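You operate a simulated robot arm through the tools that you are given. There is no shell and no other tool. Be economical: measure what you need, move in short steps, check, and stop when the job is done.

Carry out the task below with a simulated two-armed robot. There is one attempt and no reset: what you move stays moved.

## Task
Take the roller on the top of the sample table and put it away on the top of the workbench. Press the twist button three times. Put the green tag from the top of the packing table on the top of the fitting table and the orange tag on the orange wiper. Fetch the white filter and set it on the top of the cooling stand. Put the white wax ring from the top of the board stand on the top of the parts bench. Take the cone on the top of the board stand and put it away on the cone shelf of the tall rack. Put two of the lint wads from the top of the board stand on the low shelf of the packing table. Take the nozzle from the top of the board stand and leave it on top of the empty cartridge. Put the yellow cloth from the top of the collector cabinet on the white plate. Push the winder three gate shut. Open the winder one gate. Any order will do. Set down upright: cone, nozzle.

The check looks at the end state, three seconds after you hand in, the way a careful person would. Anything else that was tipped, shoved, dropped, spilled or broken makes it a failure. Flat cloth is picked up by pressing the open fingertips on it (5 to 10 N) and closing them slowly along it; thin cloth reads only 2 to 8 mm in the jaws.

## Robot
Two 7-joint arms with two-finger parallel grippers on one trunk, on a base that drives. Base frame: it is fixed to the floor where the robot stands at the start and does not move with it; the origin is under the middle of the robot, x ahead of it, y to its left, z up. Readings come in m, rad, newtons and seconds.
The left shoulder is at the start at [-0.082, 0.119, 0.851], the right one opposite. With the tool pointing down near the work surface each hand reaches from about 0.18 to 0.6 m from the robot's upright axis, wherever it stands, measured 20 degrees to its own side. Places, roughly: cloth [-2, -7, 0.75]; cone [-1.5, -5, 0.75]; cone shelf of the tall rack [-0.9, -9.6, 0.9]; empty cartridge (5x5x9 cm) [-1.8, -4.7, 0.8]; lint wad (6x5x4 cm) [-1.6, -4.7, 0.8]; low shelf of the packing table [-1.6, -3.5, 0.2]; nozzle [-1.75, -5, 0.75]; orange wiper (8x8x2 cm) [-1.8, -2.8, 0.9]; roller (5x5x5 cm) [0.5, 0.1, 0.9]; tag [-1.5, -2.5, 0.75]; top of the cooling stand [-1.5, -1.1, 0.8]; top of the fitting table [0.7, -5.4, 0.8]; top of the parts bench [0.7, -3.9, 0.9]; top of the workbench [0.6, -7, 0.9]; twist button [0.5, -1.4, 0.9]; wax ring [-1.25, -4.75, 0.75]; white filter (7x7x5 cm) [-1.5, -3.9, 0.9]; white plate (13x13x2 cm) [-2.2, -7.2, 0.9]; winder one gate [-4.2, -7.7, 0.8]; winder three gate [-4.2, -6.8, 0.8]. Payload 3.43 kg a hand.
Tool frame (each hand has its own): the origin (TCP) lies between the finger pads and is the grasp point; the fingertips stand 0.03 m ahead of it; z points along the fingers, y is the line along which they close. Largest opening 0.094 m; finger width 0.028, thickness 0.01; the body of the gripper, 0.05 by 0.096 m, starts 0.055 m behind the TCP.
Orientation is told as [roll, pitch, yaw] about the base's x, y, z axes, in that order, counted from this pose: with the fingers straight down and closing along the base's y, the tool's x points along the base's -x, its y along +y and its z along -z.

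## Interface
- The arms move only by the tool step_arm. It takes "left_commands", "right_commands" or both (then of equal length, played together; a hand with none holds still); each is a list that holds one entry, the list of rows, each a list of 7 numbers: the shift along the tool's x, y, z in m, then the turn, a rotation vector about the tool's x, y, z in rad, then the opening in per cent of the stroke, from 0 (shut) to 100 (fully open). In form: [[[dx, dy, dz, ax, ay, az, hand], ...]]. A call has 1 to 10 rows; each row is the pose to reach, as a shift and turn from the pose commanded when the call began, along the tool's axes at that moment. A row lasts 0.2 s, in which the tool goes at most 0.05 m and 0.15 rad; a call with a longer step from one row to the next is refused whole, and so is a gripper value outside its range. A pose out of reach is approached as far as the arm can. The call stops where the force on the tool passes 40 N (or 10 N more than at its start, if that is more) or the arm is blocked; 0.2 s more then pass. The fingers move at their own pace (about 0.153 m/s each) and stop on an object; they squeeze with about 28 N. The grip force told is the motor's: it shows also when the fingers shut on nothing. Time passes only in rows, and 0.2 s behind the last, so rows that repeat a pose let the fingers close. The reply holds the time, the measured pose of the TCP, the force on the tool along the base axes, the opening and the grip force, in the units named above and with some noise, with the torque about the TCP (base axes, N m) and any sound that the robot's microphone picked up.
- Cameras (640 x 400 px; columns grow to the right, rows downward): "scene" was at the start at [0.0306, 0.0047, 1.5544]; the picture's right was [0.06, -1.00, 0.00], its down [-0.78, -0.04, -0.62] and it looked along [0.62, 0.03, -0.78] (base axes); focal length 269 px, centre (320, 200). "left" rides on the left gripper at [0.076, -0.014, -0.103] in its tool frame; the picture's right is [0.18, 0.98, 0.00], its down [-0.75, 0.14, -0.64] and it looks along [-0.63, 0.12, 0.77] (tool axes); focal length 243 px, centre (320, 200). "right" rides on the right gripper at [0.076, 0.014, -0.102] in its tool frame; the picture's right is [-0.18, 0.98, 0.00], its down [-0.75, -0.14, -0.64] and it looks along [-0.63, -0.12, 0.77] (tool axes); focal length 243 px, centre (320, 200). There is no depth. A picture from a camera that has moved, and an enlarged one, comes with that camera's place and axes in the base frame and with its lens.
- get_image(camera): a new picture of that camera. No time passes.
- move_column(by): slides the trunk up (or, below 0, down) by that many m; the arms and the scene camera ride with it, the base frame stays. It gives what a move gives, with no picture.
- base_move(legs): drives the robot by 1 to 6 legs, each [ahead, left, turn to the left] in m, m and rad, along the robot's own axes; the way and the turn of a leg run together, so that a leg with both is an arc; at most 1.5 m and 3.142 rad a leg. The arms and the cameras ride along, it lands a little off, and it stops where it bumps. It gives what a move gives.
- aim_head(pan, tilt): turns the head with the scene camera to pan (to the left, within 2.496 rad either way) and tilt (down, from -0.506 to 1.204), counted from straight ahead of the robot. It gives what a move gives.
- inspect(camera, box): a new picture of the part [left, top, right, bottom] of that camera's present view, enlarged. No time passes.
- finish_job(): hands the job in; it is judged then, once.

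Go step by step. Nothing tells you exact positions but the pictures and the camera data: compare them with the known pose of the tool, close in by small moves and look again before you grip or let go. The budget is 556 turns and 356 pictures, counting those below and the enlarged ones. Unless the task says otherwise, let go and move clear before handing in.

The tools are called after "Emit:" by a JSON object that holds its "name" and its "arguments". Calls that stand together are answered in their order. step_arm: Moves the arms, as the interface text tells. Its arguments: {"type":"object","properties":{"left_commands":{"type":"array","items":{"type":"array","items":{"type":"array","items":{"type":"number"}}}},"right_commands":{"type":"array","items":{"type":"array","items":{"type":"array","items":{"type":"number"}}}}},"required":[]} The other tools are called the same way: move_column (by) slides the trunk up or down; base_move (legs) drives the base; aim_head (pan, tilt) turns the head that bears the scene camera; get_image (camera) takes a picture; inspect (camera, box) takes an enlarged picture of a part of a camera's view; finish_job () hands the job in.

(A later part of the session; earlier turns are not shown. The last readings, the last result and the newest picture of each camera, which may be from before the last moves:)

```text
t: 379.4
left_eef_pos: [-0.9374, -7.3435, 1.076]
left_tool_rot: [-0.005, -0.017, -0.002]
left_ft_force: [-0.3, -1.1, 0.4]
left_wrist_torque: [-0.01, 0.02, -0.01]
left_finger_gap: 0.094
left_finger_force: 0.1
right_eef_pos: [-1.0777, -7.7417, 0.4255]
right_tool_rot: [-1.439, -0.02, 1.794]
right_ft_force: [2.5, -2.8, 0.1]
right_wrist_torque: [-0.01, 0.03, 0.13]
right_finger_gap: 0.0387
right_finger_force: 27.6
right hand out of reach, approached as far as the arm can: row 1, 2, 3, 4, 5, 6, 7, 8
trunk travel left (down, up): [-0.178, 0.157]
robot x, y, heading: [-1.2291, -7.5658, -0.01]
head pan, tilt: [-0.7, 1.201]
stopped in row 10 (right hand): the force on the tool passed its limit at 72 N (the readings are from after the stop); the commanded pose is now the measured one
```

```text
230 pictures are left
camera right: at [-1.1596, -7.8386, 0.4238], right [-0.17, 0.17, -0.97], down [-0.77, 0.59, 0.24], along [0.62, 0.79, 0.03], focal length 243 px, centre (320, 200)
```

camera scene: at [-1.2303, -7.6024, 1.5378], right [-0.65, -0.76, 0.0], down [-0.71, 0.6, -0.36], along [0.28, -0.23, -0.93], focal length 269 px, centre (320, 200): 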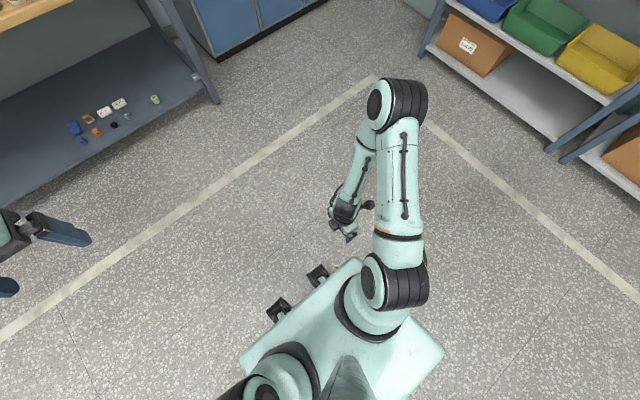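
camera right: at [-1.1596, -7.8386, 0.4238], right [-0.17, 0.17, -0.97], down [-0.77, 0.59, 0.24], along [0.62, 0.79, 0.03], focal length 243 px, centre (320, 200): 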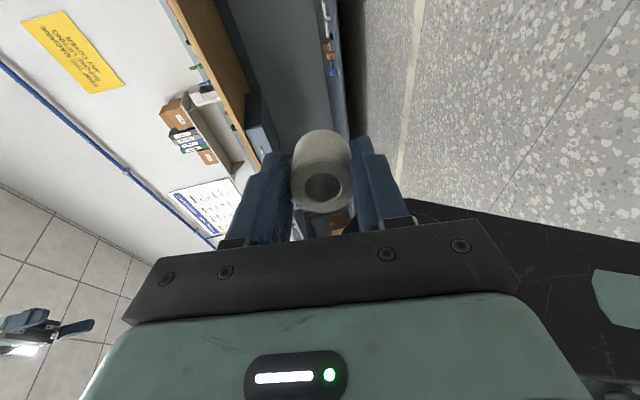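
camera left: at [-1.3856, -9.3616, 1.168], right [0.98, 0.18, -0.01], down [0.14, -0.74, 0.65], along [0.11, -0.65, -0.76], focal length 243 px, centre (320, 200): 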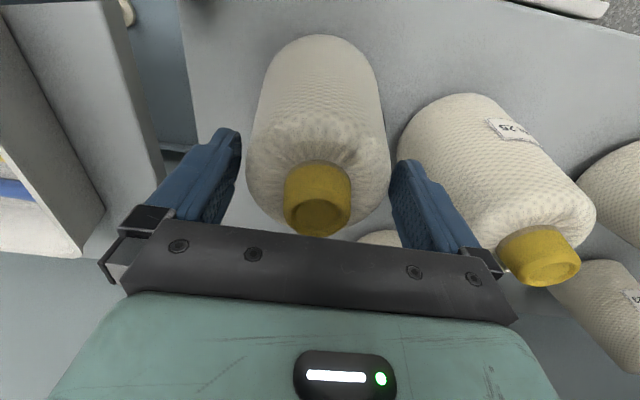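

The first call was refused but the tilt went through; the ring is still held and the closing axis is now vertical. I'll raise the hand and the trunk to a driving pose.

Emit:
{"name": "step_arm", "arguments": {"right_commands": [[[0.005, -0.04, 0.005, 0, 0, 0, 0], [0.012, -0.08, 0.01, 0, 0, 0, 0], [0.02, -0.12, 0.015, 0, 0, 0, 0], [0.027, -0.16, 0.02, 0, 0, 0, 0], [0.035, -0.2, 0.025, 0, 0, 0, 0], [0.04, -0.24, 0.03, 0, 0, 0, 0], [0.045, -0.28, 0.035, 0, 0, 0, 0], [0.045, -0.32, 0.04, 0, 0, 0, 0]]]}}

Emit:
{"name": "move_column", "arguments": {"by": 0.17}}

Emit:
{"name": "aim_head", "arguments": {"pan": -0.3, "tilt": 0.8}}

Emit:
{"name": "get_image", "arguments": {"camera": "scene"}}

```text
t: 381.2
left_eef_pos: [-0.9379, -7.3449, 1.074]
left_tool_rot: [-0.006, -0.017, -0.005]
left_ft_force: [0.7, -0.1, -0.2]
left_wrist_torque: [-0.03, 0.0, 0.01]
left_finger_gap: 0.0942
left_finger_force: 0.0
right_eef_pos: [-0.9593, -7.7895, 0.7044]
right_tool_rot: [-1.438, -0.018, 1.796]
right_ft_force: [0.7, -0.6, -0.1]
right_wrist_torque: [-0.01, -0.02, -0.01]
right_finger_gap: 0.0387
right_finger_force: 27.6
right hand out of reach, approached as far as the arm can: row 7, 8
trunk travel left (down, up): [-0.178, 0.157]
robot x, y, heading: [-1.2269, -7.5664, -0.003]
head pan, tilt: [-0.7, 1.201]
```

```text
t: 383.1
left_eef_pos: [-0.9383, -7.345, 1.233]
left_tool_rot: [-0.006, -0.017, -0.004]
left_ft_force: [0.9, 0.4, 1.0]
left_wrist_torque: [-0.02, -0.01, -0.02]
left_finger_gap: 0.094
left_finger_force: 0.0
right_eef_pos: [-0.8793, -7.7906, 0.9077]
right_tool_rot: [-1.557, 0.007, 1.798]
right_ft_force: [-0.6, -0.2, -0.9]
right_wrist_torque: [0.0, 0.03, 0.04]
right_finger_gap: 0.0387
right_finger_force: 28.1
right hand out of reach, approached as far as the arm can: row 1
trunk travel left (down, up): [-0.335, 0.0]
robot x, y, heading: [-1.2271, -7.5672, -0.003]
head pan, tilt: [-0.7, 1.201]
```

```text
t: 383.9
left_eef_pos: [-0.937, -7.3448, 1.2326]
left_tool_rot: [-0.006, -0.017, -0.004]
left_ft_force: [-0.1, -0.5, -0.7]
left_wrist_torque: [0.04, 0.01, -0.02]
left_finger_gap: 0.0942
left_finger_force: 0.1
right_eef_pos: [-0.8789, -7.792, 0.9066]
right_tool_rot: [-1.556, 0.008, 1.797]
right_ft_force: [-0.4, -0.3, 0.0]
right_wrist_torque: [-0.02, 0.0, 0.0]
right_finger_gap: 0.0388
right_finger_force: 28.0
trunk travel left (down, up): [-0.335, 0.0]
robot x, y, heading: [-1.2289, -7.5661, -0.001]
head pan, tilt: [-0.3, 0.799]
```

```text
229 pictures are left
camera scene: at [-1.1965, -7.5897, 1.6258], right [-0.3, -0.95, 0.0], down [-0.68, 0.22, -0.7], along [0.66, -0.21, -0.72], focal length 269 px, centre (320, 200)
```

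scene: 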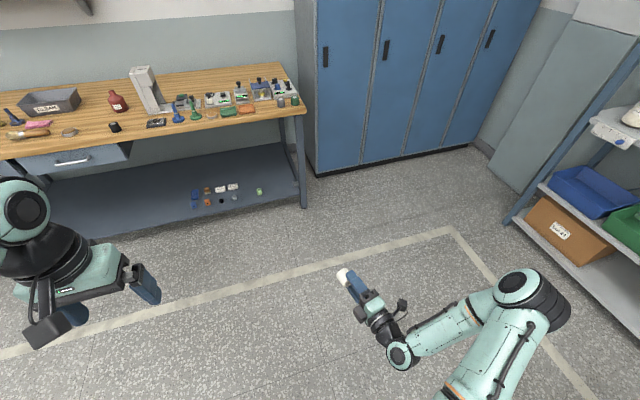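

The ring is held securely. Now drive to the parts bench near [0.7, -3.9].

Emit:
{"name": "base_move", "arguments": {"legs": [[0.75, 0, 0], [0, 1.4, 0], [0, 1.4, 0], [0, 0.75, 0]]}}

Emit:
{"name": "aim_head", "arguments": {"pan": 0, "tilt": 0.6}}

Emit:
{"name": "get_image", "arguments": {"camera": "scene"}}

```text
t: 418.8
left_eef_pos: [-0.1513, -3.7916, 1.2334]
left_tool_rot: [-0.008, -0.018, -0.007]
left_ft_force: [-0.3, -0.6, -0.8]
left_wrist_torque: [-0.02, 0.01, 0.04]
left_finger_gap: 0.0939
left_finger_force: 0.0
right_eef_pos: [-0.095, -4.238, 0.9067]
right_tool_rot: [-1.557, 0.008, 1.795]
right_ft_force: [-0.1, 0.4, -1.7]
right_wrist_torque: [0.01, -0.01, 0.01]
right_finger_gap: 0.0386
right_finger_force: 27.5
trunk travel left (down, up): [-0.335, 0.0]
robot x, y, heading: [-0.4437, -4.0094, -0.011]
head pan, tilt: [-0.3, 0.799]
```

```text
t: 419.6
left_eef_pos: [-0.1516, -3.791, 1.2321]
left_tool_rot: [-0.008, -0.016, -0.007]
left_ft_force: [0.8, -0.3, 0.2]
left_wrist_torque: [0.02, 0.02, 0.0]
left_finger_gap: 0.0939
left_finger_force: 0.0
right_eef_pos: [-0.0949, -4.2376, 0.908]
right_tool_rot: [-1.557, 0.01, 1.793]
right_ft_force: [0.2, -0.4, -1.1]
right_wrist_torque: [-0.01, 0.04, 0.0]
right_finger_gap: 0.0385
right_finger_force: 27.9
trunk travel left (down, up): [-0.335, 0.0]
robot x, y, heading: [-0.4411, -4.0135, -0.008]
head pan, tilt: [0.0, 0.6]
```

```text
228 pictures are left
camera scene: at [-0.3995, -4.0117, 1.6427], right [-0.01, -1.0, 0.0], down [-0.57, 0.01, -0.82], along [0.82, -0.01, -0.57], focal length 269 px, centre (320, 200)
```

scene: 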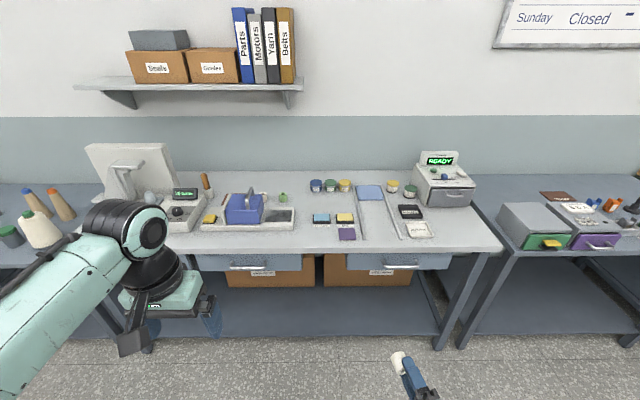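

Emit:
{"name": "inspect", "arguments": {"camera": "scene", "box": [350, 140, 520, 270]}}

```text
3.08 times, centred on (435, 205) of scene
camera zoom: at [-0.3995, -4.0117, 1.6427], right [-0.01, -1.0, 0.0], down [-0.57, 0.01, -0.82], along [0.82, -0.01, -0.57], focal length 826 px, centre (-34, 185)
```

zoom: 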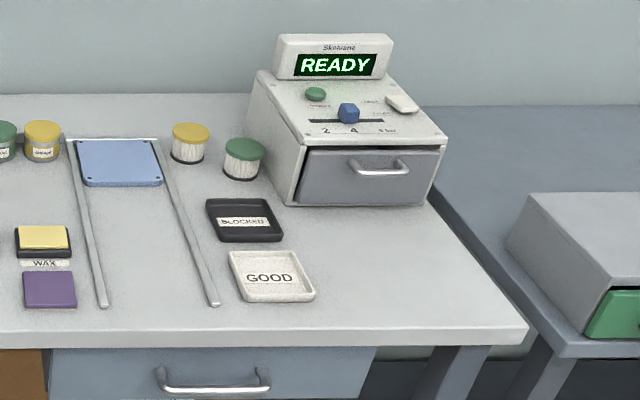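

There's a free patch at about [0.47, -4.63] on the parts bench. I'll turn the hand back to pointing down, then drive up.

Emit:
{"name": "step_arm", "arguments": {"right_commands": [[[0, -0.015, 0, -0.15, 0, 0, 0], [0, -0.03, 0, -0.3, 0, 0, 0], [0, -0.045, 0, -0.45, 0, 0, 0], [0, -0.06, 0, -0.6, 0, 0, 0], [0, -0.075, 0, -0.75, 0, 0, 0], [0, -0.09, 0, -0.9, 0, 0, 0], [0, -0.105, 0, -1.05, 0, 0, 0], [0, -0.12, 0, -1.2, 0, 0, 0], [0, -0.135, 0, -1.35, 0, 0, 0], [0, -0.15, 0, -1.5, 0, 0, 0]]]}}

Emit:
{"name": "base_move", "arguments": {"legs": [[0.42, -0.44, 0.008]]}}

Emit:
{"name": "get_image", "arguments": {"camera": "right"}}

Emit:
{"name": "get_image", "arguments": {"camera": "scene"}}

```text
t: 421.8
left_eef_pos: [-0.1496, -3.7901, 1.2321]
left_tool_rot: [-0.006, -0.018, -0.006]
left_ft_force: [-0.1, -0.1, -0.2]
left_wrist_torque: [0.03, 0.01, 0.03]
left_finger_gap: 0.094
left_finger_force: 0.0
right_eef_pos: [-0.0924, -4.2372, 1.0582]
right_tool_rot: [-0.056, 0.008, 1.793]
right_ft_force: [-0.2, -0.2, -0.7]
right_wrist_torque: [0.0, -0.01, -0.01]
right_finger_gap: 0.0386
right_finger_force: 28.0
right hand out of reach, approached as far as the arm can: row 1, 2, 3, 4
trunk travel left (down, up): [-0.335, 0.0]
robot x, y, heading: [-0.4433, -4.0084, -0.009]
head pan, tilt: [0.0, 0.6]
```

```text
t: 426.2
left_eef_pos: [0.2663, -4.2283, 1.2332]
left_tool_rot: [-0.007, -0.017, 0.0]
left_ft_force: [0.2, 0.3, 0.3]
left_wrist_torque: [0.0, -0.02, -0.02]
left_finger_gap: 0.094
left_finger_force: 0.1
right_eef_pos: [0.3282, -4.6739, 1.0578]
right_tool_rot: [-0.058, 0.006, 1.804]
right_ft_force: [0.2, 0.3, -0.6]
right_wrist_torque: [-0.01, 0.02, -0.01]
right_finger_gap: 0.0388
right_finger_force: 28.2
trunk travel left (down, up): [-0.335, 0.0]
robot x, y, heading: [-0.023, -4.4515, -0.0]
head pan, tilt: [0.0, 0.6]
```

```text
226 pictures are left
camera right: at [0.3272, -4.7522, 1.1598], right [-1.0, -0.05, -0.06], down [-0.07, 0.76, 0.64], along [0.01, 0.65, -0.76], focal length 243 px, centre (320, 200)
```

right: 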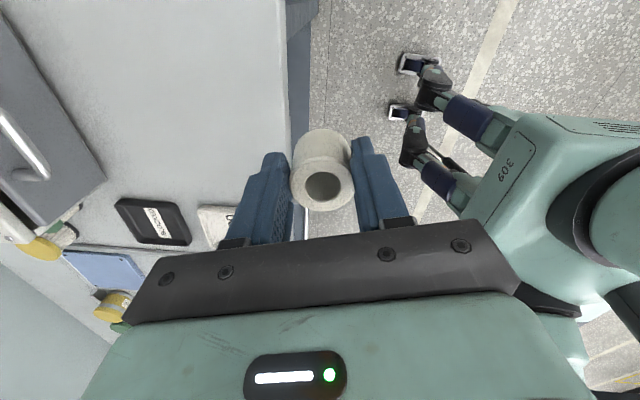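

```text
225 pictures are left
camera scene: at [0.0201, -4.4524, 1.6427], right [0.0, -1.0, 0.0], down [-0.56, 0.0, -0.83], along [0.83, 0.0, -0.56], focal length 269 px, centre (320, 200)
```

scene: 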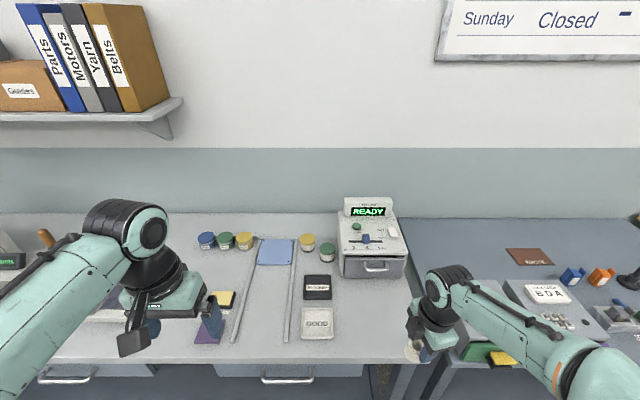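

The bench edge is clear; I'll carry the ring to [0.46, -4.62] and lower toward the surface, levelling the last tilt.

Emit:
{"name": "step_arm", "arguments": {"right_commands": [[[-0.005, -0.03, 0.0, -0.02, 0, 0, 0], [-0.01, -0.06, 0.0, -0.04, 0, 0, 0], [-0.015, -0.09, 0.01, -0.057, 0, 0, 0], [-0.02, -0.12, 0.03, -0.057, 0, 0, 0], [-0.022, -0.141, 0.06, -0.057, 0, 0, 0], [-0.022, -0.141, 0.085, -0.057, 0, 0, 0]]]}}

Emit:
{"name": "get_image", "arguments": {"camera": "right"}}

```text
t: 427.6
left_eef_pos: [0.2676, -4.2291, 1.2317]
left_tool_rot: [-0.007, -0.016, 0.002]
left_ft_force: [-0.3, 0.3, 0.9]
left_wrist_torque: [-0.02, -0.01, -0.01]
left_finger_gap: 0.0942
left_finger_force: 0.0
right_eef_pos: [0.4646, -4.6215, 0.9802]
right_tool_rot: [-0.001, 0.008, 1.804]
right_ft_force: [0.6, 0.2, -1.0]
right_wrist_torque: [0.02, 0.02, 0.04]
right_finger_gap: 0.0388
right_finger_force: 28.0
trunk travel left (down, up): [-0.335, 0.0]
robot x, y, heading: [-0.0228, -4.4533, -0.002]
head pan, tilt: [0.0, 0.6]
```

```text
224 pictures are left
camera right: at [0.4691, -4.697, 1.084], right [-1.0, -0.05, 0.0], down [-0.04, 0.77, 0.64], along [-0.03, 0.64, -0.77], focal length 243 px, centre (320, 200)
```

right: 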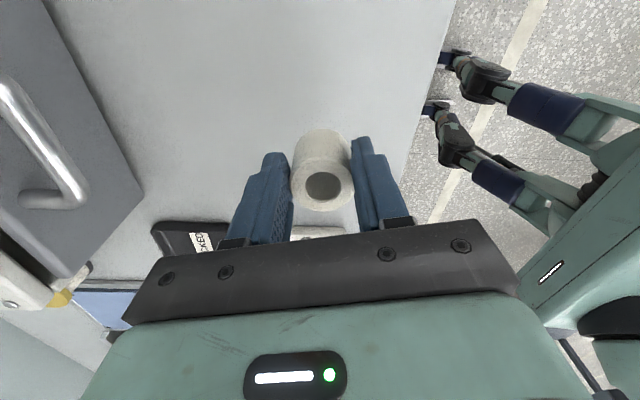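

Clear below. Lower to contact.

Emit:
{"name": "step_arm", "arguments": {"right_commands": [[[0, 0, 0.03, 0, 0, 0, 0], [0, 0, 0.05, 0, 0, 0, 0], [0, 0, 0.058, 0, 0, 0, 0], [0, 0, 0.064, 0, 0, 0, 0], [0, 0, 0.07, 0, 0, 0, 0]]]}}

```text
t: 428.6
left_eef_pos: [0.2661, -4.2281, 1.2329]
left_tool_rot: [-0.008, -0.019, 0.001]
left_ft_force: [0.3, -0.6, -0.1]
left_wrist_torque: [0.0, -0.02, -0.01]
left_finger_gap: 0.0939
left_finger_force: 0.0
right_eef_pos: [0.468, -4.6205, 0.924]
right_tool_rot: [-0.01, 0.009, 1.802]
right_ft_force: [-4.5, -0.6, 15.0]
right_wrist_torque: [0.05, 0.4, 0.05]
right_finger_gap: 0.0387
right_finger_force: 28.1
trunk travel left (down, up): [-0.335, 0.0]
robot x, y, heading: [-0.0238, -4.4535, -0.005]
head pan, tilt: [0.0, 0.6]
stopped in row 5 (right hand): the force on the tool passed its limit at 46 N (the readings are from after the stop); the commanded pose is now the measured one
```

Contact at 0.924. Ease up slightly, open and rise.

Emit:
{"name": "step_arm", "arguments": {"right_commands": [[[0, 0, -0.002, 0, 0, 0, 0], [0, 0, -0.002, 0, 0, 0, 50], [0, 0, -0.002, 0, 0, 0, 65], [0, 0, -0.002, 0, 0, 0, 75], [0, 0, -0.04, 0, 0, 0, 75], [0, 0, -0.08, 0, 0, 0, 75], [0, 0, -0.12, 0, 0, 0, 75], [0, 0, -0.15, 0, 0, 0, 75]]]}}

Emit:
{"name": "get_image", "arguments": {"camera": "right"}}

```text
t: 430.4
left_eef_pos: [0.2659, -4.2296, 1.2318]
left_tool_rot: [-0.007, -0.019, 0.002]
left_ft_force: [0.7, -0.9, 0.2]
left_wrist_torque: [0.0, -0.01, -0.02]
left_finger_gap: 0.0941
left_finger_force: 0.1
right_eef_pos: [0.4653, -4.6193, 1.0717]
right_tool_rot: [-0.006, 0.009, 1.801]
right_ft_force: [-0.6, -0.3, 0.6]
right_wrist_torque: [0.0, 0.02, -0.01]
right_finger_gap: 0.0702
right_finger_force: 0.1
trunk travel left (down, up): [-0.335, 0.0]
robot x, y, heading: [-0.0209, -4.455, 0.001]
head pan, tilt: [0.0, 0.6]
```

```text
223 pictures are left
camera right: at [0.4687, -4.6962, 1.1754], right [-1.0, -0.05, -0.01], down [-0.04, 0.77, 0.64], along [-0.02, 0.64, -0.77], focal length 243 px, centre (320, 200)
```

right: 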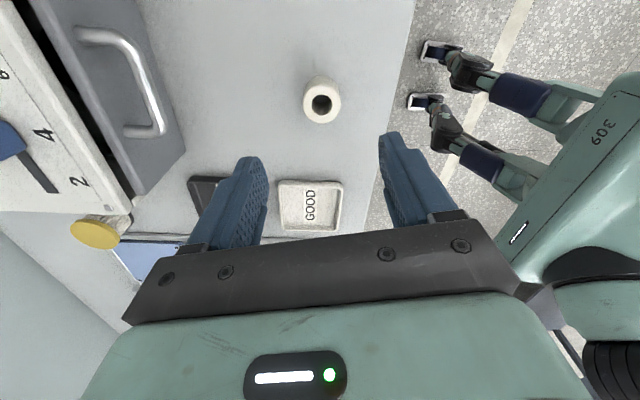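

The wax ring stands on the parts bench. I'll retract and straighten the right hand.

Emit:
{"name": "step_arm", "arguments": {"right_commands": [[[-0.006, 0.026, -0.01, 0, 0, 0.14, 100], [-0.012, 0.05, -0.02, 0, 0, 0.28, 100], [-0.018, 0.075, -0.03, 0, 0, 0.43, 100], [-0.024, 0.1, -0.04, 0, 0, 0.58, 100], [-0.03, 0.125, -0.05, 0, 0, 0.73, 100], [-0.036, 0.15, -0.06, 0, 0, 0.88, 100], [-0.042, 0.175, -0.07, 0, 0, 1.03, 100], [-0.048, 0.2, -0.08, 0, 0, 1.18, 100], [-0.053, 0.22, -0.08, 0, 0, 1.33, 100], [-0.058, 0.243, -0.08, 0, 0, 1.48, 100]]]}}

Emit:
{"name": "step_arm", "arguments": {"right_commands": [[[0, 0, 0, 0, 0, 0.14, 100], [0, 0, 0, 0, 0, 0.28, 100], [0, 0, 0, 0, 0, 0.32, 100]]]}}

Emit:
{"name": "base_move", "arguments": {"legs": [[-0.5, 0, 0], [0, 0, 3.14]]}}

Emit:
{"name": "aim_head", "arguments": {"pan": 0, "tilt": 0.55}}

Emit:
{"name": "get_image", "arguments": {"camera": "scene"}}

```text
t: 432.6
left_eef_pos: [0.2657, -4.2286, 1.2324]
left_tool_rot: [-0.009, -0.018, 0.002]
left_ft_force: [0.4, 0.2, 0.3]
left_wrist_torque: [0.01, -0.03, 0.01]
left_finger_gap: 0.0939
left_finger_force: 0.0
right_eef_pos: [0.2145, -4.6192, 1.1478]
right_tool_rot: [-0.01, -0.007, 0.319]
right_ft_force: [-0.3, -1.0, 0.5]
right_wrist_torque: [-0.04, -0.01, -0.01]
right_finger_gap: 0.0939
right_finger_force: 0.0
trunk travel left (down, up): [-0.335, 0.0]
robot x, y, heading: [-0.0201, -4.4542, -0.004]
head pan, tilt: [0.0, 0.6]
```

```text
t: 433.4
left_eef_pos: [0.2661, -4.229, 1.2318]
left_tool_rot: [-0.007, -0.018, 0.003]
left_ft_force: [0.5, 0.3, 0.1]
left_wrist_torque: [0.0, 0.03, -0.01]
left_finger_gap: 0.0941
left_finger_force: 0.0
right_eef_pos: [0.2155, -4.6183, 1.1494]
right_tool_rot: [-0.005, -0.01, 0.003]
right_ft_force: [-0.5, 0.0, 0.1]
right_wrist_torque: [-0.02, 0.01, 0.01]
right_finger_gap: 0.094
right_finger_force: 0.1
trunk travel left (down, up): [-0.335, 0.0]
robot x, y, heading: [-0.0224, -4.4516, -0.001]
head pan, tilt: [0.0, 0.6]
```

```text
t: 443.6
left_eef_pos: [-0.8128, -4.6737, 1.2323]
left_tool_rot: [-0.007, -0.017, 3.133]
left_ft_force: [0.0, 0.8, 0.3]
left_wrist_torque: [-0.01, -0.02, -0.01]
left_finger_gap: 0.0936
left_finger_force: 0.0
right_eef_pos: [-0.757, -4.286, 1.149]
right_tool_rot: [-0.008, -0.007, 3.133]
right_ft_force: [0.9, 1.2, 1.0]
right_wrist_torque: [0.01, 0.01, 0.05]
right_finger_gap: 0.094
right_finger_force: 0.1
trunk travel left (down, up): [-0.335, 0.0]
robot x, y, heading: [-0.5207, -4.4561, 3.128]
head pan, tilt: [0.0, 0.6]
```

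```text
t: 444.3
left_eef_pos: [-0.8136, -4.6744, 1.2317]
left_tool_rot: [-0.007, -0.018, 3.132]
left_ft_force: [0.9, -0.7, 0.0]
left_wrist_torque: [0.02, -0.02, 0.03]
left_finger_gap: 0.0942
left_finger_force: 0.0
right_eef_pos: [-0.757, -4.2853, 1.1502]
right_tool_rot: [-0.007, -0.009, 3.134]
right_ft_force: [-1.1, -0.3, -0.8]
right_wrist_torque: [-0.05, -0.02, -0.01]
right_finger_gap: 0.094
right_finger_force: 0.1
trunk travel left (down, up): [-0.335, 0.0]
robot x, y, heading: [-0.5183, -4.4522, 3.129]
head pan, tilt: [0.0, 0.55]
```

```text
222 pictures are left
camera scene: at [-0.5668, -4.4527, 1.6472], right [0.01, 1.0, 0.0], down [0.52, -0.01, -0.85], along [-0.85, 0.01, -0.52], focal length 269 px, centre (320, 200)
```

scene: 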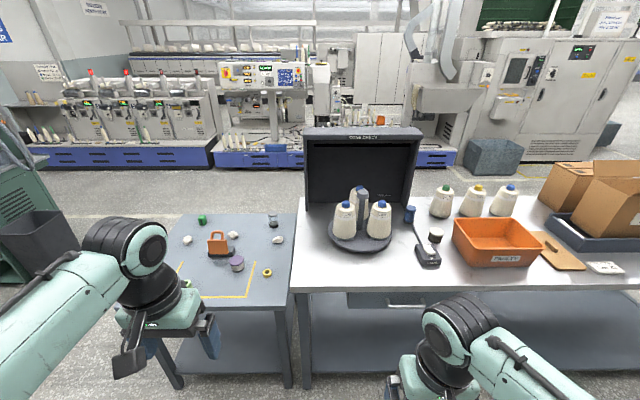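

The white filter (dark ribbed side, white top) sits near [-1.49, -3.93] on the packing table. First I'll finish the board stand from its back side: drive around to x≈-2.4 facing +x.

Emit:
{"name": "base_move", "arguments": {"legs": [[0, 1.35, 0.01], [1.4, 0, 0], [0.5, 0, 0], [0, 0, 3.141], [0, 0.9, 0]]}}

Emit:
{"name": "aim_head", "arguments": {"pan": 0, "tilt": 0.7}}

Emit:
{"name": "get_image", "arguments": {"camera": "scene"}}

```text
t: 480.6
left_eef_pos: [-2.131, -4.6868, 1.2321]
left_tool_rot: [-0.005, -0.018, -0.004]
left_ft_force: [-0.9, 0.3, -0.5]
left_wrist_torque: [0.01, 0.01, -0.01]
left_finger_gap: 0.094
left_finger_force: 0.0
right_eef_pos: [-2.183, -5.075, 1.1493]
right_tool_rot: [-0.007, -0.009, -0.001]
right_ft_force: [0.7, 0.0, -0.2]
right_wrist_torque: [-0.02, 0.02, 0.01]
right_finger_gap: 0.0942
right_finger_force: 0.1
trunk travel left (down, up): [-0.335, 0.0]
robot x, y, heading: [-2.4215, -4.9117, -0.002]
head pan, tilt: [0.0, 0.55]
```

```text
t: 481.3
left_eef_pos: [-2.1306, -4.6849, 1.2333]
left_tool_rot: [-0.006, -0.017, -0.002]
left_ft_force: [-0.4, -0.4, -0.9]
left_wrist_torque: [0.01, -0.03, -0.01]
left_finger_gap: 0.0942
left_finger_force: 0.1
right_eef_pos: [-2.1819, -5.0761, 1.1495]
right_tool_rot: [-0.006, -0.01, -0.003]
right_ft_force: [-0.6, 0.6, -0.6]
right_wrist_torque: [-0.02, -0.02, 0.0]
right_finger_gap: 0.094
right_finger_force: 0.0
trunk travel left (down, up): [-0.335, 0.0]
robot x, y, heading: [-2.42, -4.9109, -0.005]
head pan, tilt: [0.0, 0.7]
```

```text
221 pictures are left
camera scene: at [-2.3808, -4.9088, 1.6341], right [0.0, -1.0, 0.0], down [-0.64, 0.0, -0.77], along [0.77, 0.0, -0.64], focal length 269 px, centre (320, 200)
```

scene: 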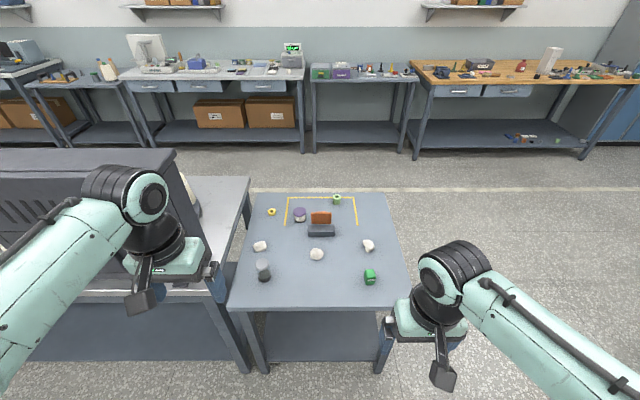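

Emit:
{"name": "base_move", "arguments": {"legs": [[0.24, 0, 0]]}}

Emit:
{"name": "aim_head", "arguments": {"pan": 0, "tilt": 0.9}}

Emit:
{"name": "inspect", "arguments": {"camera": "scene", "box": [220, 130, 430, 290]}}

Emit:
{"name": "get_image", "arguments": {"camera": "right"}}

```text
t: 483.0
left_eef_pos: [-1.8918, -4.6882, 1.2319]
left_tool_rot: [-0.006, -0.017, -0.004]
left_ft_force: [0.6, -0.7, 0.2]
left_wrist_torque: [-0.02, -0.02, 0.01]
left_finger_gap: 0.0939
left_finger_force: 0.0
right_eef_pos: [-1.9451, -5.077, 1.1493]
right_tool_rot: [-0.008, -0.008, -0.003]
right_ft_force: [-0.2, -0.1, 0.7]
right_wrist_torque: [-0.02, -0.02, -0.01]
right_finger_gap: 0.0941
right_finger_force: 0.1
trunk travel left (down, up): [-0.335, 0.0]
robot x, y, heading: [-2.1773, -4.9095, -0.003]
head pan, tilt: [0.0, 0.7]
```

```text
t: 483.8
left_eef_pos: [-1.8907, -4.6878, 1.2342]
left_tool_rot: [-0.007, -0.017, -0.003]
left_ft_force: [0.7, 0.2, -0.7]
left_wrist_torque: [-0.01, -0.01, 0.02]
left_finger_gap: 0.0939
left_finger_force: 0.1
right_eef_pos: [-1.9446, -5.0772, 1.1497]
right_tool_rot: [-0.007, -0.012, -0.001]
right_ft_force: [-0.3, -0.5, 0.2]
right_wrist_torque: [0.01, -0.02, -0.01]
right_finger_gap: 0.0939
right_finger_force: 0.1
trunk travel left (down, up): [-0.335, 0.0]
robot x, y, heading: [-2.187, -4.911, -0.004]
head pan, tilt: [0.0, 0.901]
```

```text
2.50 times, centred on (325, 210) of scene
camera zoom: at [-2.1514, -4.9099, 1.618], right [-0.01, -1.0, 0.0], down [-0.78, 0.0, -0.62], along [0.62, 0.0, -0.78], focal length 672 px, centre (308, 175)
```

zoom: 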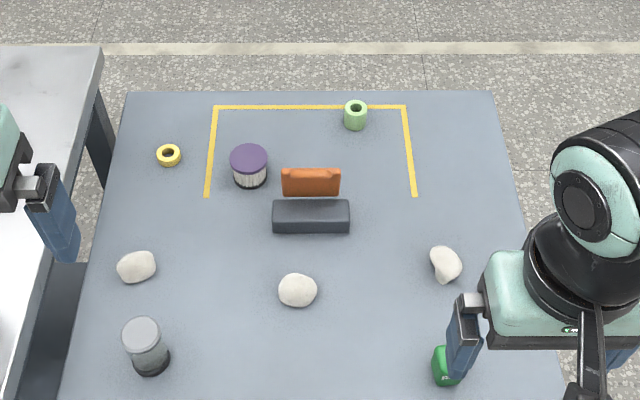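

```text
219 pictures are left
camera right: at [-2.0209, -5.0618, 1.2518], right [0.19, 0.98, 0.0], down [0.75, -0.14, 0.65], along [0.64, -0.12, -0.76], focal length 243 px, centre (320, 200)
```

right: 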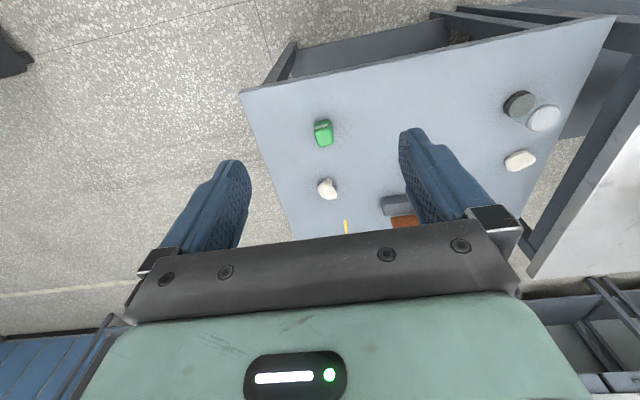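

The green nozzle is near [-1.79, -5.098]. Move the right hand above it.

Emit:
{"name": "step_arm", "arguments": {"right_commands": [[[-0.03, -0.004, 0.04, 0, 0, 0, 100], [-0.06, -0.008, 0.08, 0, 0, 0, 100], [-0.09, -0.012, 0.12, 0, 0, 0, 100], [-0.12, -0.016, 0.155, 0, 0, 0, 100], [-0.145, -0.021, 0.19, 0, 0, 0, 100], [-0.153, -0.021, 0.22, 0, 0, 0, 100], [-0.153, -0.021, 0.25, 0, 0, 0, 100]]]}}

Emit:
{"name": "get_image", "arguments": {"camera": "right"}}

Emit:
{"name": "inspect", "arguments": {"camera": "right", "box": [260, 60, 400, 170]}}

```text
refused: row 1 steps farther than a row can; nothing moved
```

```text
218 pictures are left
camera right: at [-2.0209, -5.0618, 1.2518], right [0.19, 0.98, 0.0], down [0.75, -0.14, 0.65], along [0.64, -0.12, -0.76], focal length 243 px, centre (320, 200)
```

right: 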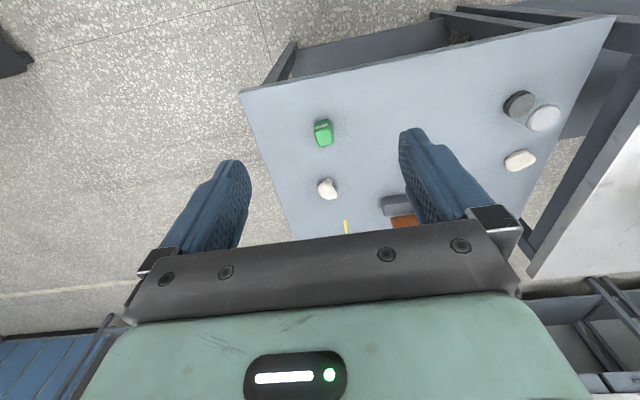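

```text
3.64 times, centred on (330, 115) of right
camera zoom: at [-2.0209, -5.0618, 1.2518], right [0.19, 0.98, 0.0], down [0.75, -0.14, 0.65], along [0.64, -0.12, -0.76], focal length 882 px, centre (284, 509)
```

zoom: 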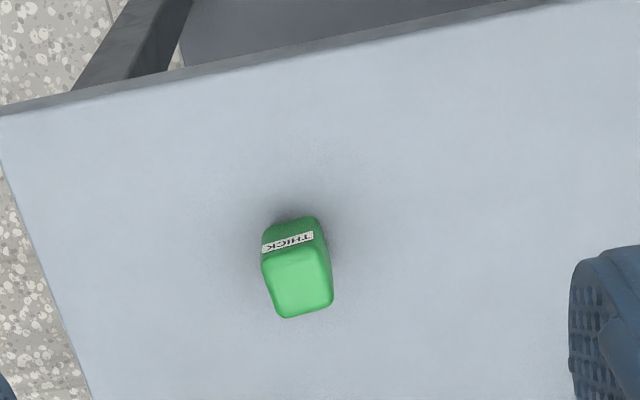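

Emit:
{"name": "step_arm", "arguments": {"right_commands": [[[-0.025, -0.003, 0.035, 0, 0, 0, 100], [-0.05, -0.006, 0.07, 0, 0, 0, 100], [-0.075, -0.01, 0.105, 0, 0, 0, 100], [-0.1, -0.014, 0.14, 0, 0, 0, 100], [-0.125, -0.018, 0.175, 0, 0, 0, 100], [-0.145, -0.021, 0.21, 0, 0, 0, 100], [-0.153, -0.021, 0.25, 0, 0, 0, 100]]]}}

Emit:
{"name": "get_image", "arguments": {"camera": "right"}}

```text
t: 485.4
left_eef_pos: [-1.8891, -4.6873, 1.2328]
left_tool_rot: [-0.007, -0.017, -0.004]
left_ft_force: [0.3, 0.4, 0.3]
left_wrist_torque: [-0.01, 0.02, 0.0]
left_finger_gap: 0.0941
left_finger_force: 0.2
right_eef_pos: [-1.7888, -5.0992, 0.9003]
right_tool_rot: [-0.007, -0.01, -0.001]
right_ft_force: [-0.6, 0.1, -0.1]
right_wrist_torque: [0.0, 0.03, 0.02]
right_finger_gap: 0.0938
right_finger_force: 0.1
trunk travel left (down, up): [-0.335, 0.0]
robot x, y, heading: [-2.186, -4.9096, -0.003]
head pan, tilt: [0.0, 0.901]
```

```text
216 pictures are left
camera right: at [-1.8646, -5.0843, 1.0034], right [0.19, 0.98, 0.0], down [0.75, -0.14, 0.65], along [0.64, -0.12, -0.76], focal length 243 px, centre (320, 200)
```

right: 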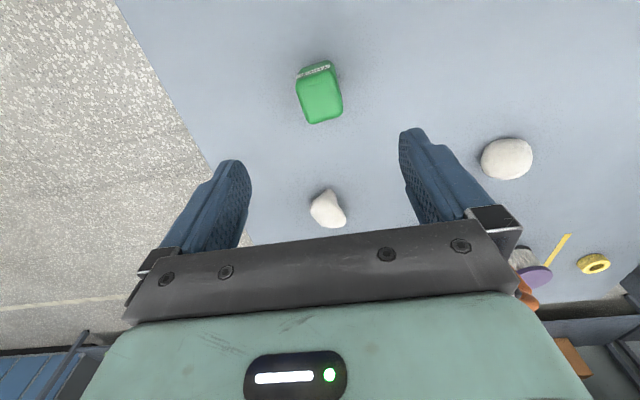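

The nozzle is centred; descend and grip.

Emit:
{"name": "step_arm", "arguments": {"right_commands": [[[0.005, 0.0025, 0.04, 0, 0, 0, 100], [0.005, 0.0025, 0.08, 0, 0, 0, 100], [0.005, 0.0025, 0.11, 0, 0, 0, 100], [0.005, 0.0025, 0.122, 0, 0, 0, 100]]]}}

Emit:
{"name": "get_image", "arguments": {"camera": "right"}}

```text
t: 486.4
left_eef_pos: [-1.8912, -4.6889, 1.2325]
left_tool_rot: [-0.007, -0.016, -0.002]
left_ft_force: [-0.7, -0.6, 0.0]
left_wrist_torque: [0.01, 0.0, -0.02]
left_finger_gap: 0.0939
left_finger_force: 0.1
right_eef_pos: [-1.7922, -5.0978, 0.7792]
right_tool_rot: [-0.008, -0.011, -0.004]
right_ft_force: [0.0, 0.0, 0.2]
right_wrist_torque: [-0.02, -0.03, 0.01]
right_finger_gap: 0.094
right_finger_force: 0.0
trunk travel left (down, up): [-0.335, 0.0]
robot x, y, heading: [-2.1806, -4.9085, -0.003]
head pan, tilt: [0.0, 0.901]
```

```text
215 pictures are left
camera right: at [-1.8694, -5.0824, 0.8812], right [0.19, 0.98, 0.0], down [0.75, -0.14, 0.65], along [0.64, -0.12, -0.76], focal length 243 px, centre (320, 200)
```

right: 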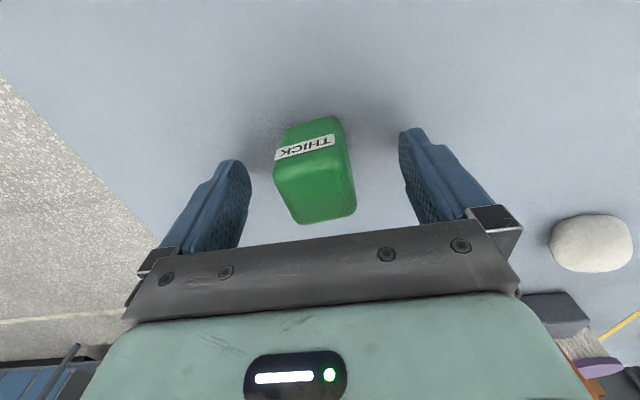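

Emit:
{"name": "step_arm", "arguments": {"right_commands": [[[0.001, 0, 0.004, 0, 0, 0, 80], [0.001, 0, 0.004, 0, 0, 0, 50], [0.001, 0, 0.004, 0, 0, 0, 25], [0.001, 0, 0.004, 0, 0, 0, 10], [0.001, 0, 0.004, 0, 0, 0, 10]]]}}

```text
t: 487.6
left_eef_pos: [-1.8902, -4.687, 1.2332]
left_tool_rot: [-0.006, -0.019, -0.004]
left_ft_force: [0.1, 0.7, -0.4]
left_wrist_torque: [-0.01, -0.01, -0.02]
left_finger_gap: 0.094
left_finger_force: 0.2
right_eef_pos: [-1.7938, -5.0981, 0.7757]
right_tool_rot: [-0.006, -0.011, -0.001]
right_ft_force: [0.4, 0.2, -0.7]
right_wrist_torque: [0.03, -0.02, -0.01]
right_finger_gap: 0.0398
right_finger_force: 28.6
trunk travel left (down, up): [-0.335, 0.0]
robot x, y, heading: [-2.1805, -4.911, -0.002]
head pan, tilt: [0.0, 0.901]
```

Gripped (39.8 mm). I'll lift it, tuck the left hand back a bit, and shift the base 20 cm left toward the cartridge.

Emit:
{"name": "step_arm", "arguments": {"left_commands": [[[0.02, 0, 0, 0, 0, 0, 100], [0.04, 0, 0, 0, 0, 0, 100], [0.06, 0, 0, 0, 0, 0, 100], [0.08, 0, 0, 0, 0, 0, 100], [0.08, 0, 0, 0, 0, 0, 100]]], "right_commands": [[[0, 0, -0.04, 0, 0, 0, 10], [0, 0, -0.08, 0, 0, 0, 10], [0, 0, -0.12, 0, 0, 0, 10], [0, 0, -0.16, 0, 0, 0, 10], [0, 0, -0.2, 0, 0, 0, 10]]]}}

Emit:
{"name": "base_move", "arguments": {"legs": [[0, 0.2, 0]]}}

Emit:
{"name": "step_arm", "arguments": {"right_commands": [[[0, 0.04, 0, 0, 0, 0, 10], [0, 0.08, 0, 0, 0, 0, 10], [0, 0.12, 0, 0, 0, 0, 10], [-0.005, 0.15, 0, 0, 0, 0, 10]]]}}

Emit:
{"name": "get_image", "arguments": {"camera": "right"}}

Emit:
{"name": "get_image", "arguments": {"camera": "scene"}}

```text
t: 488.8
left_eef_pos: [-1.9721, -4.6875, 1.2309]
left_tool_rot: [-0.006, -0.017, -0.003]
left_ft_force: [-0.1, -0.1, 0.1]
left_wrist_torque: [-0.03, 0.0, 0.02]
left_finger_gap: 0.094
left_finger_force: 0.0
right_eef_pos: [-1.7956, -5.0964, 0.9751]
right_tool_rot: [-0.007, -0.008, -0.002]
right_ft_force: [0.5, 0.3, 0.2]
right_wrist_torque: [0.01, 0.01, 0.0]
right_finger_gap: 0.0396
right_finger_force: 27.5
trunk travel left (down, up): [-0.335, 0.0]
robot x, y, heading: [-2.1824, -4.9112, -0.005]
head pan, tilt: [0.0, 0.901]
```

```text
t: 491.2
left_eef_pos: [-1.9713, -4.4871, 1.2307]
left_tool_rot: [-0.007, -0.018, -0.001]
left_ft_force: [-0.1, 0.6, 0.1]
left_wrist_torque: [0.0, 0.03, -0.02]
left_finger_gap: 0.094
left_finger_force: 0.1
right_eef_pos: [-1.7946, -4.8938, 0.975]
right_tool_rot: [-0.006, -0.01, -0.001]
right_ft_force: [0.2, -0.5, -0.7]
right_wrist_torque: [0.01, 0.02, 0.0]
right_finger_gap: 0.0394
right_finger_force: 28.1
trunk travel left (down, up): [-0.335, 0.0]
robot x, y, heading: [-2.1787, -4.7094, 0.002]
head pan, tilt: [0.0, 0.901]
```

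```text
t: 492.2
left_eef_pos: [-1.9705, -4.4864, 1.2303]
left_tool_rot: [-0.007, -0.016, -0.002]
left_ft_force: [-0.2, 0.1, -0.2]
left_wrist_torque: [-0.02, 0.01, -0.01]
left_finger_gap: 0.094
left_finger_force: 0.1
right_eef_pos: [-1.7891, -4.7449, 0.9737]
right_tool_rot: [-0.009, -0.008, 0.0]
right_ft_force: [0.4, 0.2, -0.5]
right_wrist_torque: [-0.04, -0.02, -0.01]
right_finger_gap: 0.0398
right_finger_force: 28.1
trunk travel left (down, up): [-0.335, 0.0]
robot x, y, heading: [-2.1834, -4.7126, -0.007]
head pan, tilt: [0.0, 0.901]
```

```text
214 pictures are left
camera right: at [-1.8655, -4.7288, 1.0767], right [0.18, 0.98, -0.01], down [0.75, -0.14, 0.65], along [0.64, -0.12, -0.76], focal length 243 px, centre (320, 200)
```

right: 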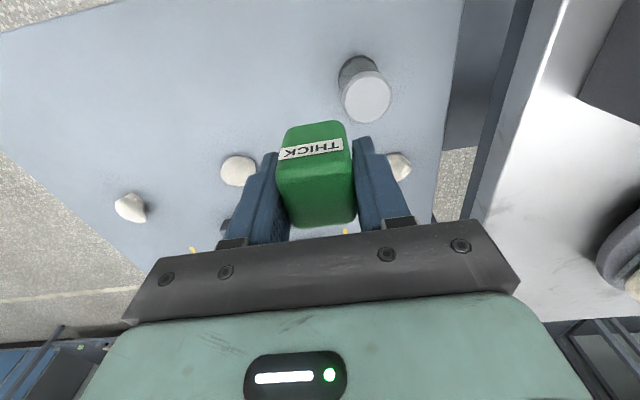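

```text
213 pictures are left
camera scene: at [-2.1507, -4.7086, 1.6179], right [0.0, -1.0, 0.0], down [-0.78, 0.0, -0.62], along [0.62, 0.0, -0.78], focal length 269 px, centre (320, 200)
```

scene: 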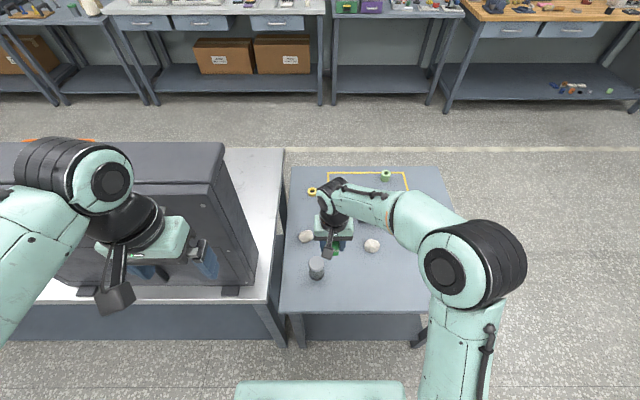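

The cartridge lid centre is at [-1.775, -4.697, ~0.83]. Move the nozzle over it and lower to just above.

Emit:
{"name": "step_arm", "arguments": {"right_commands": [[[-0.007, 0.024, 0, 0, 0, 0, 10], [-0.014, 0.048, 0, 0, 0, 0, 10], [-0.014, 0.048, 0.04, 0, 0, 0, 10], [-0.014, 0.048, 0.08, 0, 0, 0, 10]]]}}

Emit:
{"name": "get_image", "arguments": {"camera": "right"}}

Emit:
{"name": "inspect", "arguments": {"camera": "scene", "box": [270, 200, 370, 290]}}

```text
t: 493.2
left_eef_pos: [-1.9715, -4.4864, 1.2304]
left_tool_rot: [-0.007, -0.017, -0.003]
left_ft_force: [0.1, 0.5, 0.0]
left_wrist_torque: [0.03, 0.01, -0.04]
left_finger_gap: 0.094
left_finger_force: 0.2
right_eef_pos: [-1.7736, -4.6979, 0.8939]
right_tool_rot: [-0.008, -0.009, 0.0]
right_ft_force: [0.4, -0.4, -0.7]
right_wrist_torque: [-0.05, 0.0, 0.02]
right_finger_gap: 0.0397
right_finger_force: 28.5
trunk travel left (down, up): [-0.335, 0.0]
robot x, y, heading: [-2.1829, -4.7088, -0.003]
head pan, tilt: [0.0, 0.901]
```

```text
212 pictures are left
camera right: at [-1.8501, -4.6822, 0.9964], right [0.18, 0.98, -0.01], down [0.75, -0.14, 0.65], along [0.64, -0.12, -0.76], focal length 243 px, centre (320, 200)
```

right: 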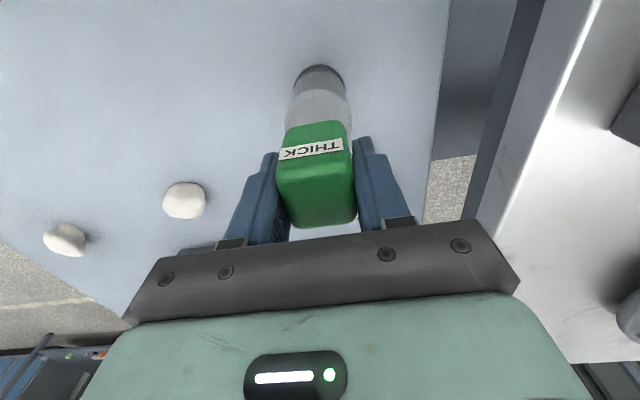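

```text
4.44 times, centred on (320, 245) of scene
camera zoom: at [-2.1505, -4.7089, 1.6179], right [0.0, -1.0, 0.0], down [-0.78, 0.0, -0.62], along [0.62, 0.0, -0.78], focal length 1194 px, centre (320, 0)
```

zoom: 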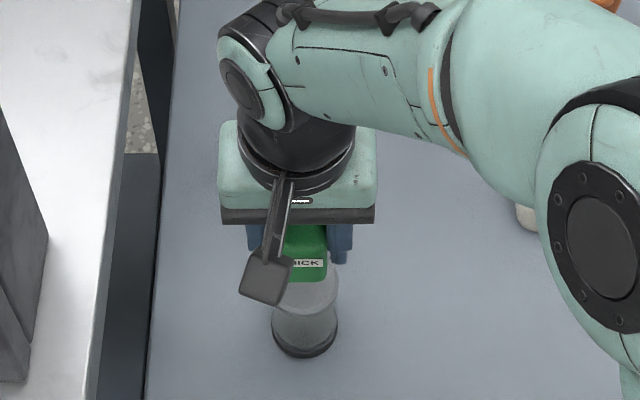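

Aligned over the lid. Lower slowly to contact.

Emit:
{"name": "step_arm", "arguments": {"right_commands": [[[0, 0, 0.01, 0, 0, 0, 10], [0, 0, 0.016, 0, 0, 0, 10], [0, 0, 0.02, 0, 0, 0, 10], [0, 0, 0.023, 0, 0, 0, 10]]]}}

```text
t: 494.2
left_eef_pos: [-1.9713, -4.4867, 1.2307]
left_tool_rot: [-0.008, -0.016, -0.002]
left_ft_force: [-1.0, 0.0, 0.1]
left_wrist_torque: [-0.01, 0.0, 0.01]
left_finger_gap: 0.0939
left_finger_force: 0.0
right_eef_pos: [-1.7734, -4.6989, 0.8703]
right_tool_rot: [-0.008, -0.012, 0.001]
right_ft_force: [0.0, 0.1, -0.9]
right_wrist_torque: [-0.01, 0.01, 0.01]
right_finger_gap: 0.0397
right_finger_force: 27.5
trunk travel left (down, up): [-0.335, 0.0]
robot x, y, heading: [-2.1796, -4.7132, -0.003]
head pan, tilt: [0.0, 0.901]
```

Emit:
{"name": "step_arm", "arguments": {"right_commands": [[[0, 0, 0.0025, 0, 0, 0, 10], [0, 0, 0.005, 0, 0, 0, 10]]]}}

```text
t: 494.8
left_eef_pos: [-1.9711, -4.4868, 1.2316]
left_tool_rot: [-0.007, -0.018, -0.001]
left_ft_force: [0.4, -0.1, 0.5]
left_wrist_torque: [-0.02, -0.03, -0.03]
left_finger_gap: 0.0943
left_finger_force: 0.1
right_eef_pos: [-1.7743, -4.6981, 0.8664]
right_tool_rot: [-0.008, -0.012, 0.001]
right_ft_force: [-0.2, 0.6, -0.4]
right_wrist_torque: [-0.02, 0.01, 0.01]
right_finger_gap: 0.0396
right_finger_force: 27.6
trunk travel left (down, up): [-0.335, 0.0]
robot x, y, heading: [-2.18, -4.7137, -0.002]
head pan, tilt: [0.0, 0.901]
```

Emit:
{"name": "step_arm", "arguments": {"right_commands": [[[0, 0, 0.0025, 0, 0, 0, 10], [0, 0, 0.005, 0, 0, 0, 10]]]}}

Emit:
{"name": "inspect", "arguments": {"camera": "right", "box": [240, 50, 400, 240]}}

```text
t: 495.4
left_eef_pos: [-1.9713, -4.4874, 1.2316]
left_tool_rot: [-0.007, -0.016, 0.0]
left_ft_force: [0.3, 0.4, -0.3]
left_wrist_torque: [0.02, -0.03, -0.01]
left_finger_gap: 0.0941
left_finger_force: 0.0
right_eef_pos: [-1.7749, -4.697, 0.8613]
right_tool_rot: [-0.007, -0.01, -0.001]
right_ft_force: [-0.3, -0.6, -0.2]
right_wrist_torque: [0.0, 0.04, 0.03]
right_finger_gap: 0.0397
right_finger_force: 27.9
trunk travel left (down, up): [-0.335, 0.0]
robot x, y, heading: [-2.179, -4.7067, -0.005]
head pan, tilt: [0.0, 0.901]
```

```text
2.11 times, centred on (320, 145) of right
camera zoom: at [-1.8511, -4.6823, 0.9636], right [0.18, 0.98, 0.0], down [0.75, -0.14, 0.65], along [0.64, -0.12, -0.76], focal length 511 px, centre (320, 316)
```

zoom: 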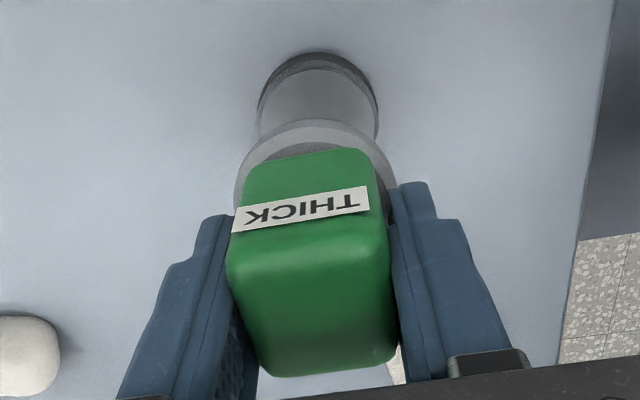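

Emit:
{"name": "step_arm", "arguments": {"right_commands": [[[0, 0, 0.002, 0, 0, 0, 10], [0, 0, 0.004, 0, 0, 0, 10], [0, 0, 0.006, 0, 0, 0, 10]]]}}

```text
t: 496.2
left_eef_pos: [-1.973, -4.4875, 1.2304]
left_tool_rot: [-0.007, -0.018, -0.002]
left_ft_force: [0.6, 0.1, 0.3]
left_wrist_torque: [-0.02, 0.03, 0.01]
left_finger_gap: 0.0939
left_finger_force: 0.1
right_eef_pos: [-1.7743, -4.6975, 0.8572]
right_tool_rot: [-0.006, -0.016, -0.001]
right_ft_force: [-0.3, -1.5, 22.3]
right_wrist_torque: [0.05, 0.02, 0.02]
right_finger_gap: 0.04
right_finger_force: 27.6
trunk travel left (down, up): [-0.335, 0.0]
robot x, y, heading: [-2.1787, -4.7123, -0.007]
head pan, tilt: [0.0, 0.901]
```

Contact at 22 N. Ease up 2 mm, open gently and rise.

Emit:
{"name": "step_arm", "arguments": {"right_commands": [[[0, 0, -0.003, 0, 0, 0, 10], [0, 0, -0.003, 0, 0, 0, 50], [0, 0, -0.003, 0, 0, 0, 70], [0, 0, -0.003, 0, 0, 0, 100], [0, 0, -0.03, 0, 0, 0, 100], [0, 0, -0.07, 0, 0, 0, 100], [0, 0, -0.11, 0, 0, 0, 100], [0, 0, -0.15, 0, 0, 0, 100]]]}}

Emit:
{"name": "get_image", "arguments": {"camera": "right"}}

```text
t: 498.0
left_eef_pos: [-1.9717, -4.4875, 1.2307]
left_tool_rot: [-0.007, -0.019, 0.001]
left_ft_force: [0.3, -0.1, 0.2]
left_wrist_torque: [-0.02, 0.02, 0.01]
left_finger_gap: 0.0937
left_finger_force: 0.0
right_eef_pos: [-1.7764, -4.6963, 1.0064]
right_tool_rot: [-0.006, -0.01, 0.002]
right_ft_force: [0.6, 0.0, -0.6]
right_wrist_torque: [0.0, 0.02, 0.0]
right_finger_gap: 0.094
right_finger_force: 0.1
trunk travel left (down, up): [-0.335, 0.0]
robot x, y, heading: [-2.1835, -4.7066, -0.003]
head pan, tilt: [0.0, 0.901]
```

```text
209 pictures are left
camera right: at [-1.8532, -4.6813, 1.1081], right [0.18, 0.98, 0.0], down [0.75, -0.14, 0.65], along [0.64, -0.12, -0.76], focal length 243 px, centre (320, 200)
```

right: 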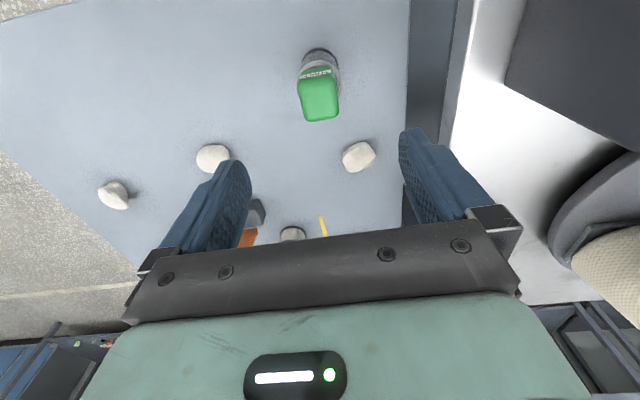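

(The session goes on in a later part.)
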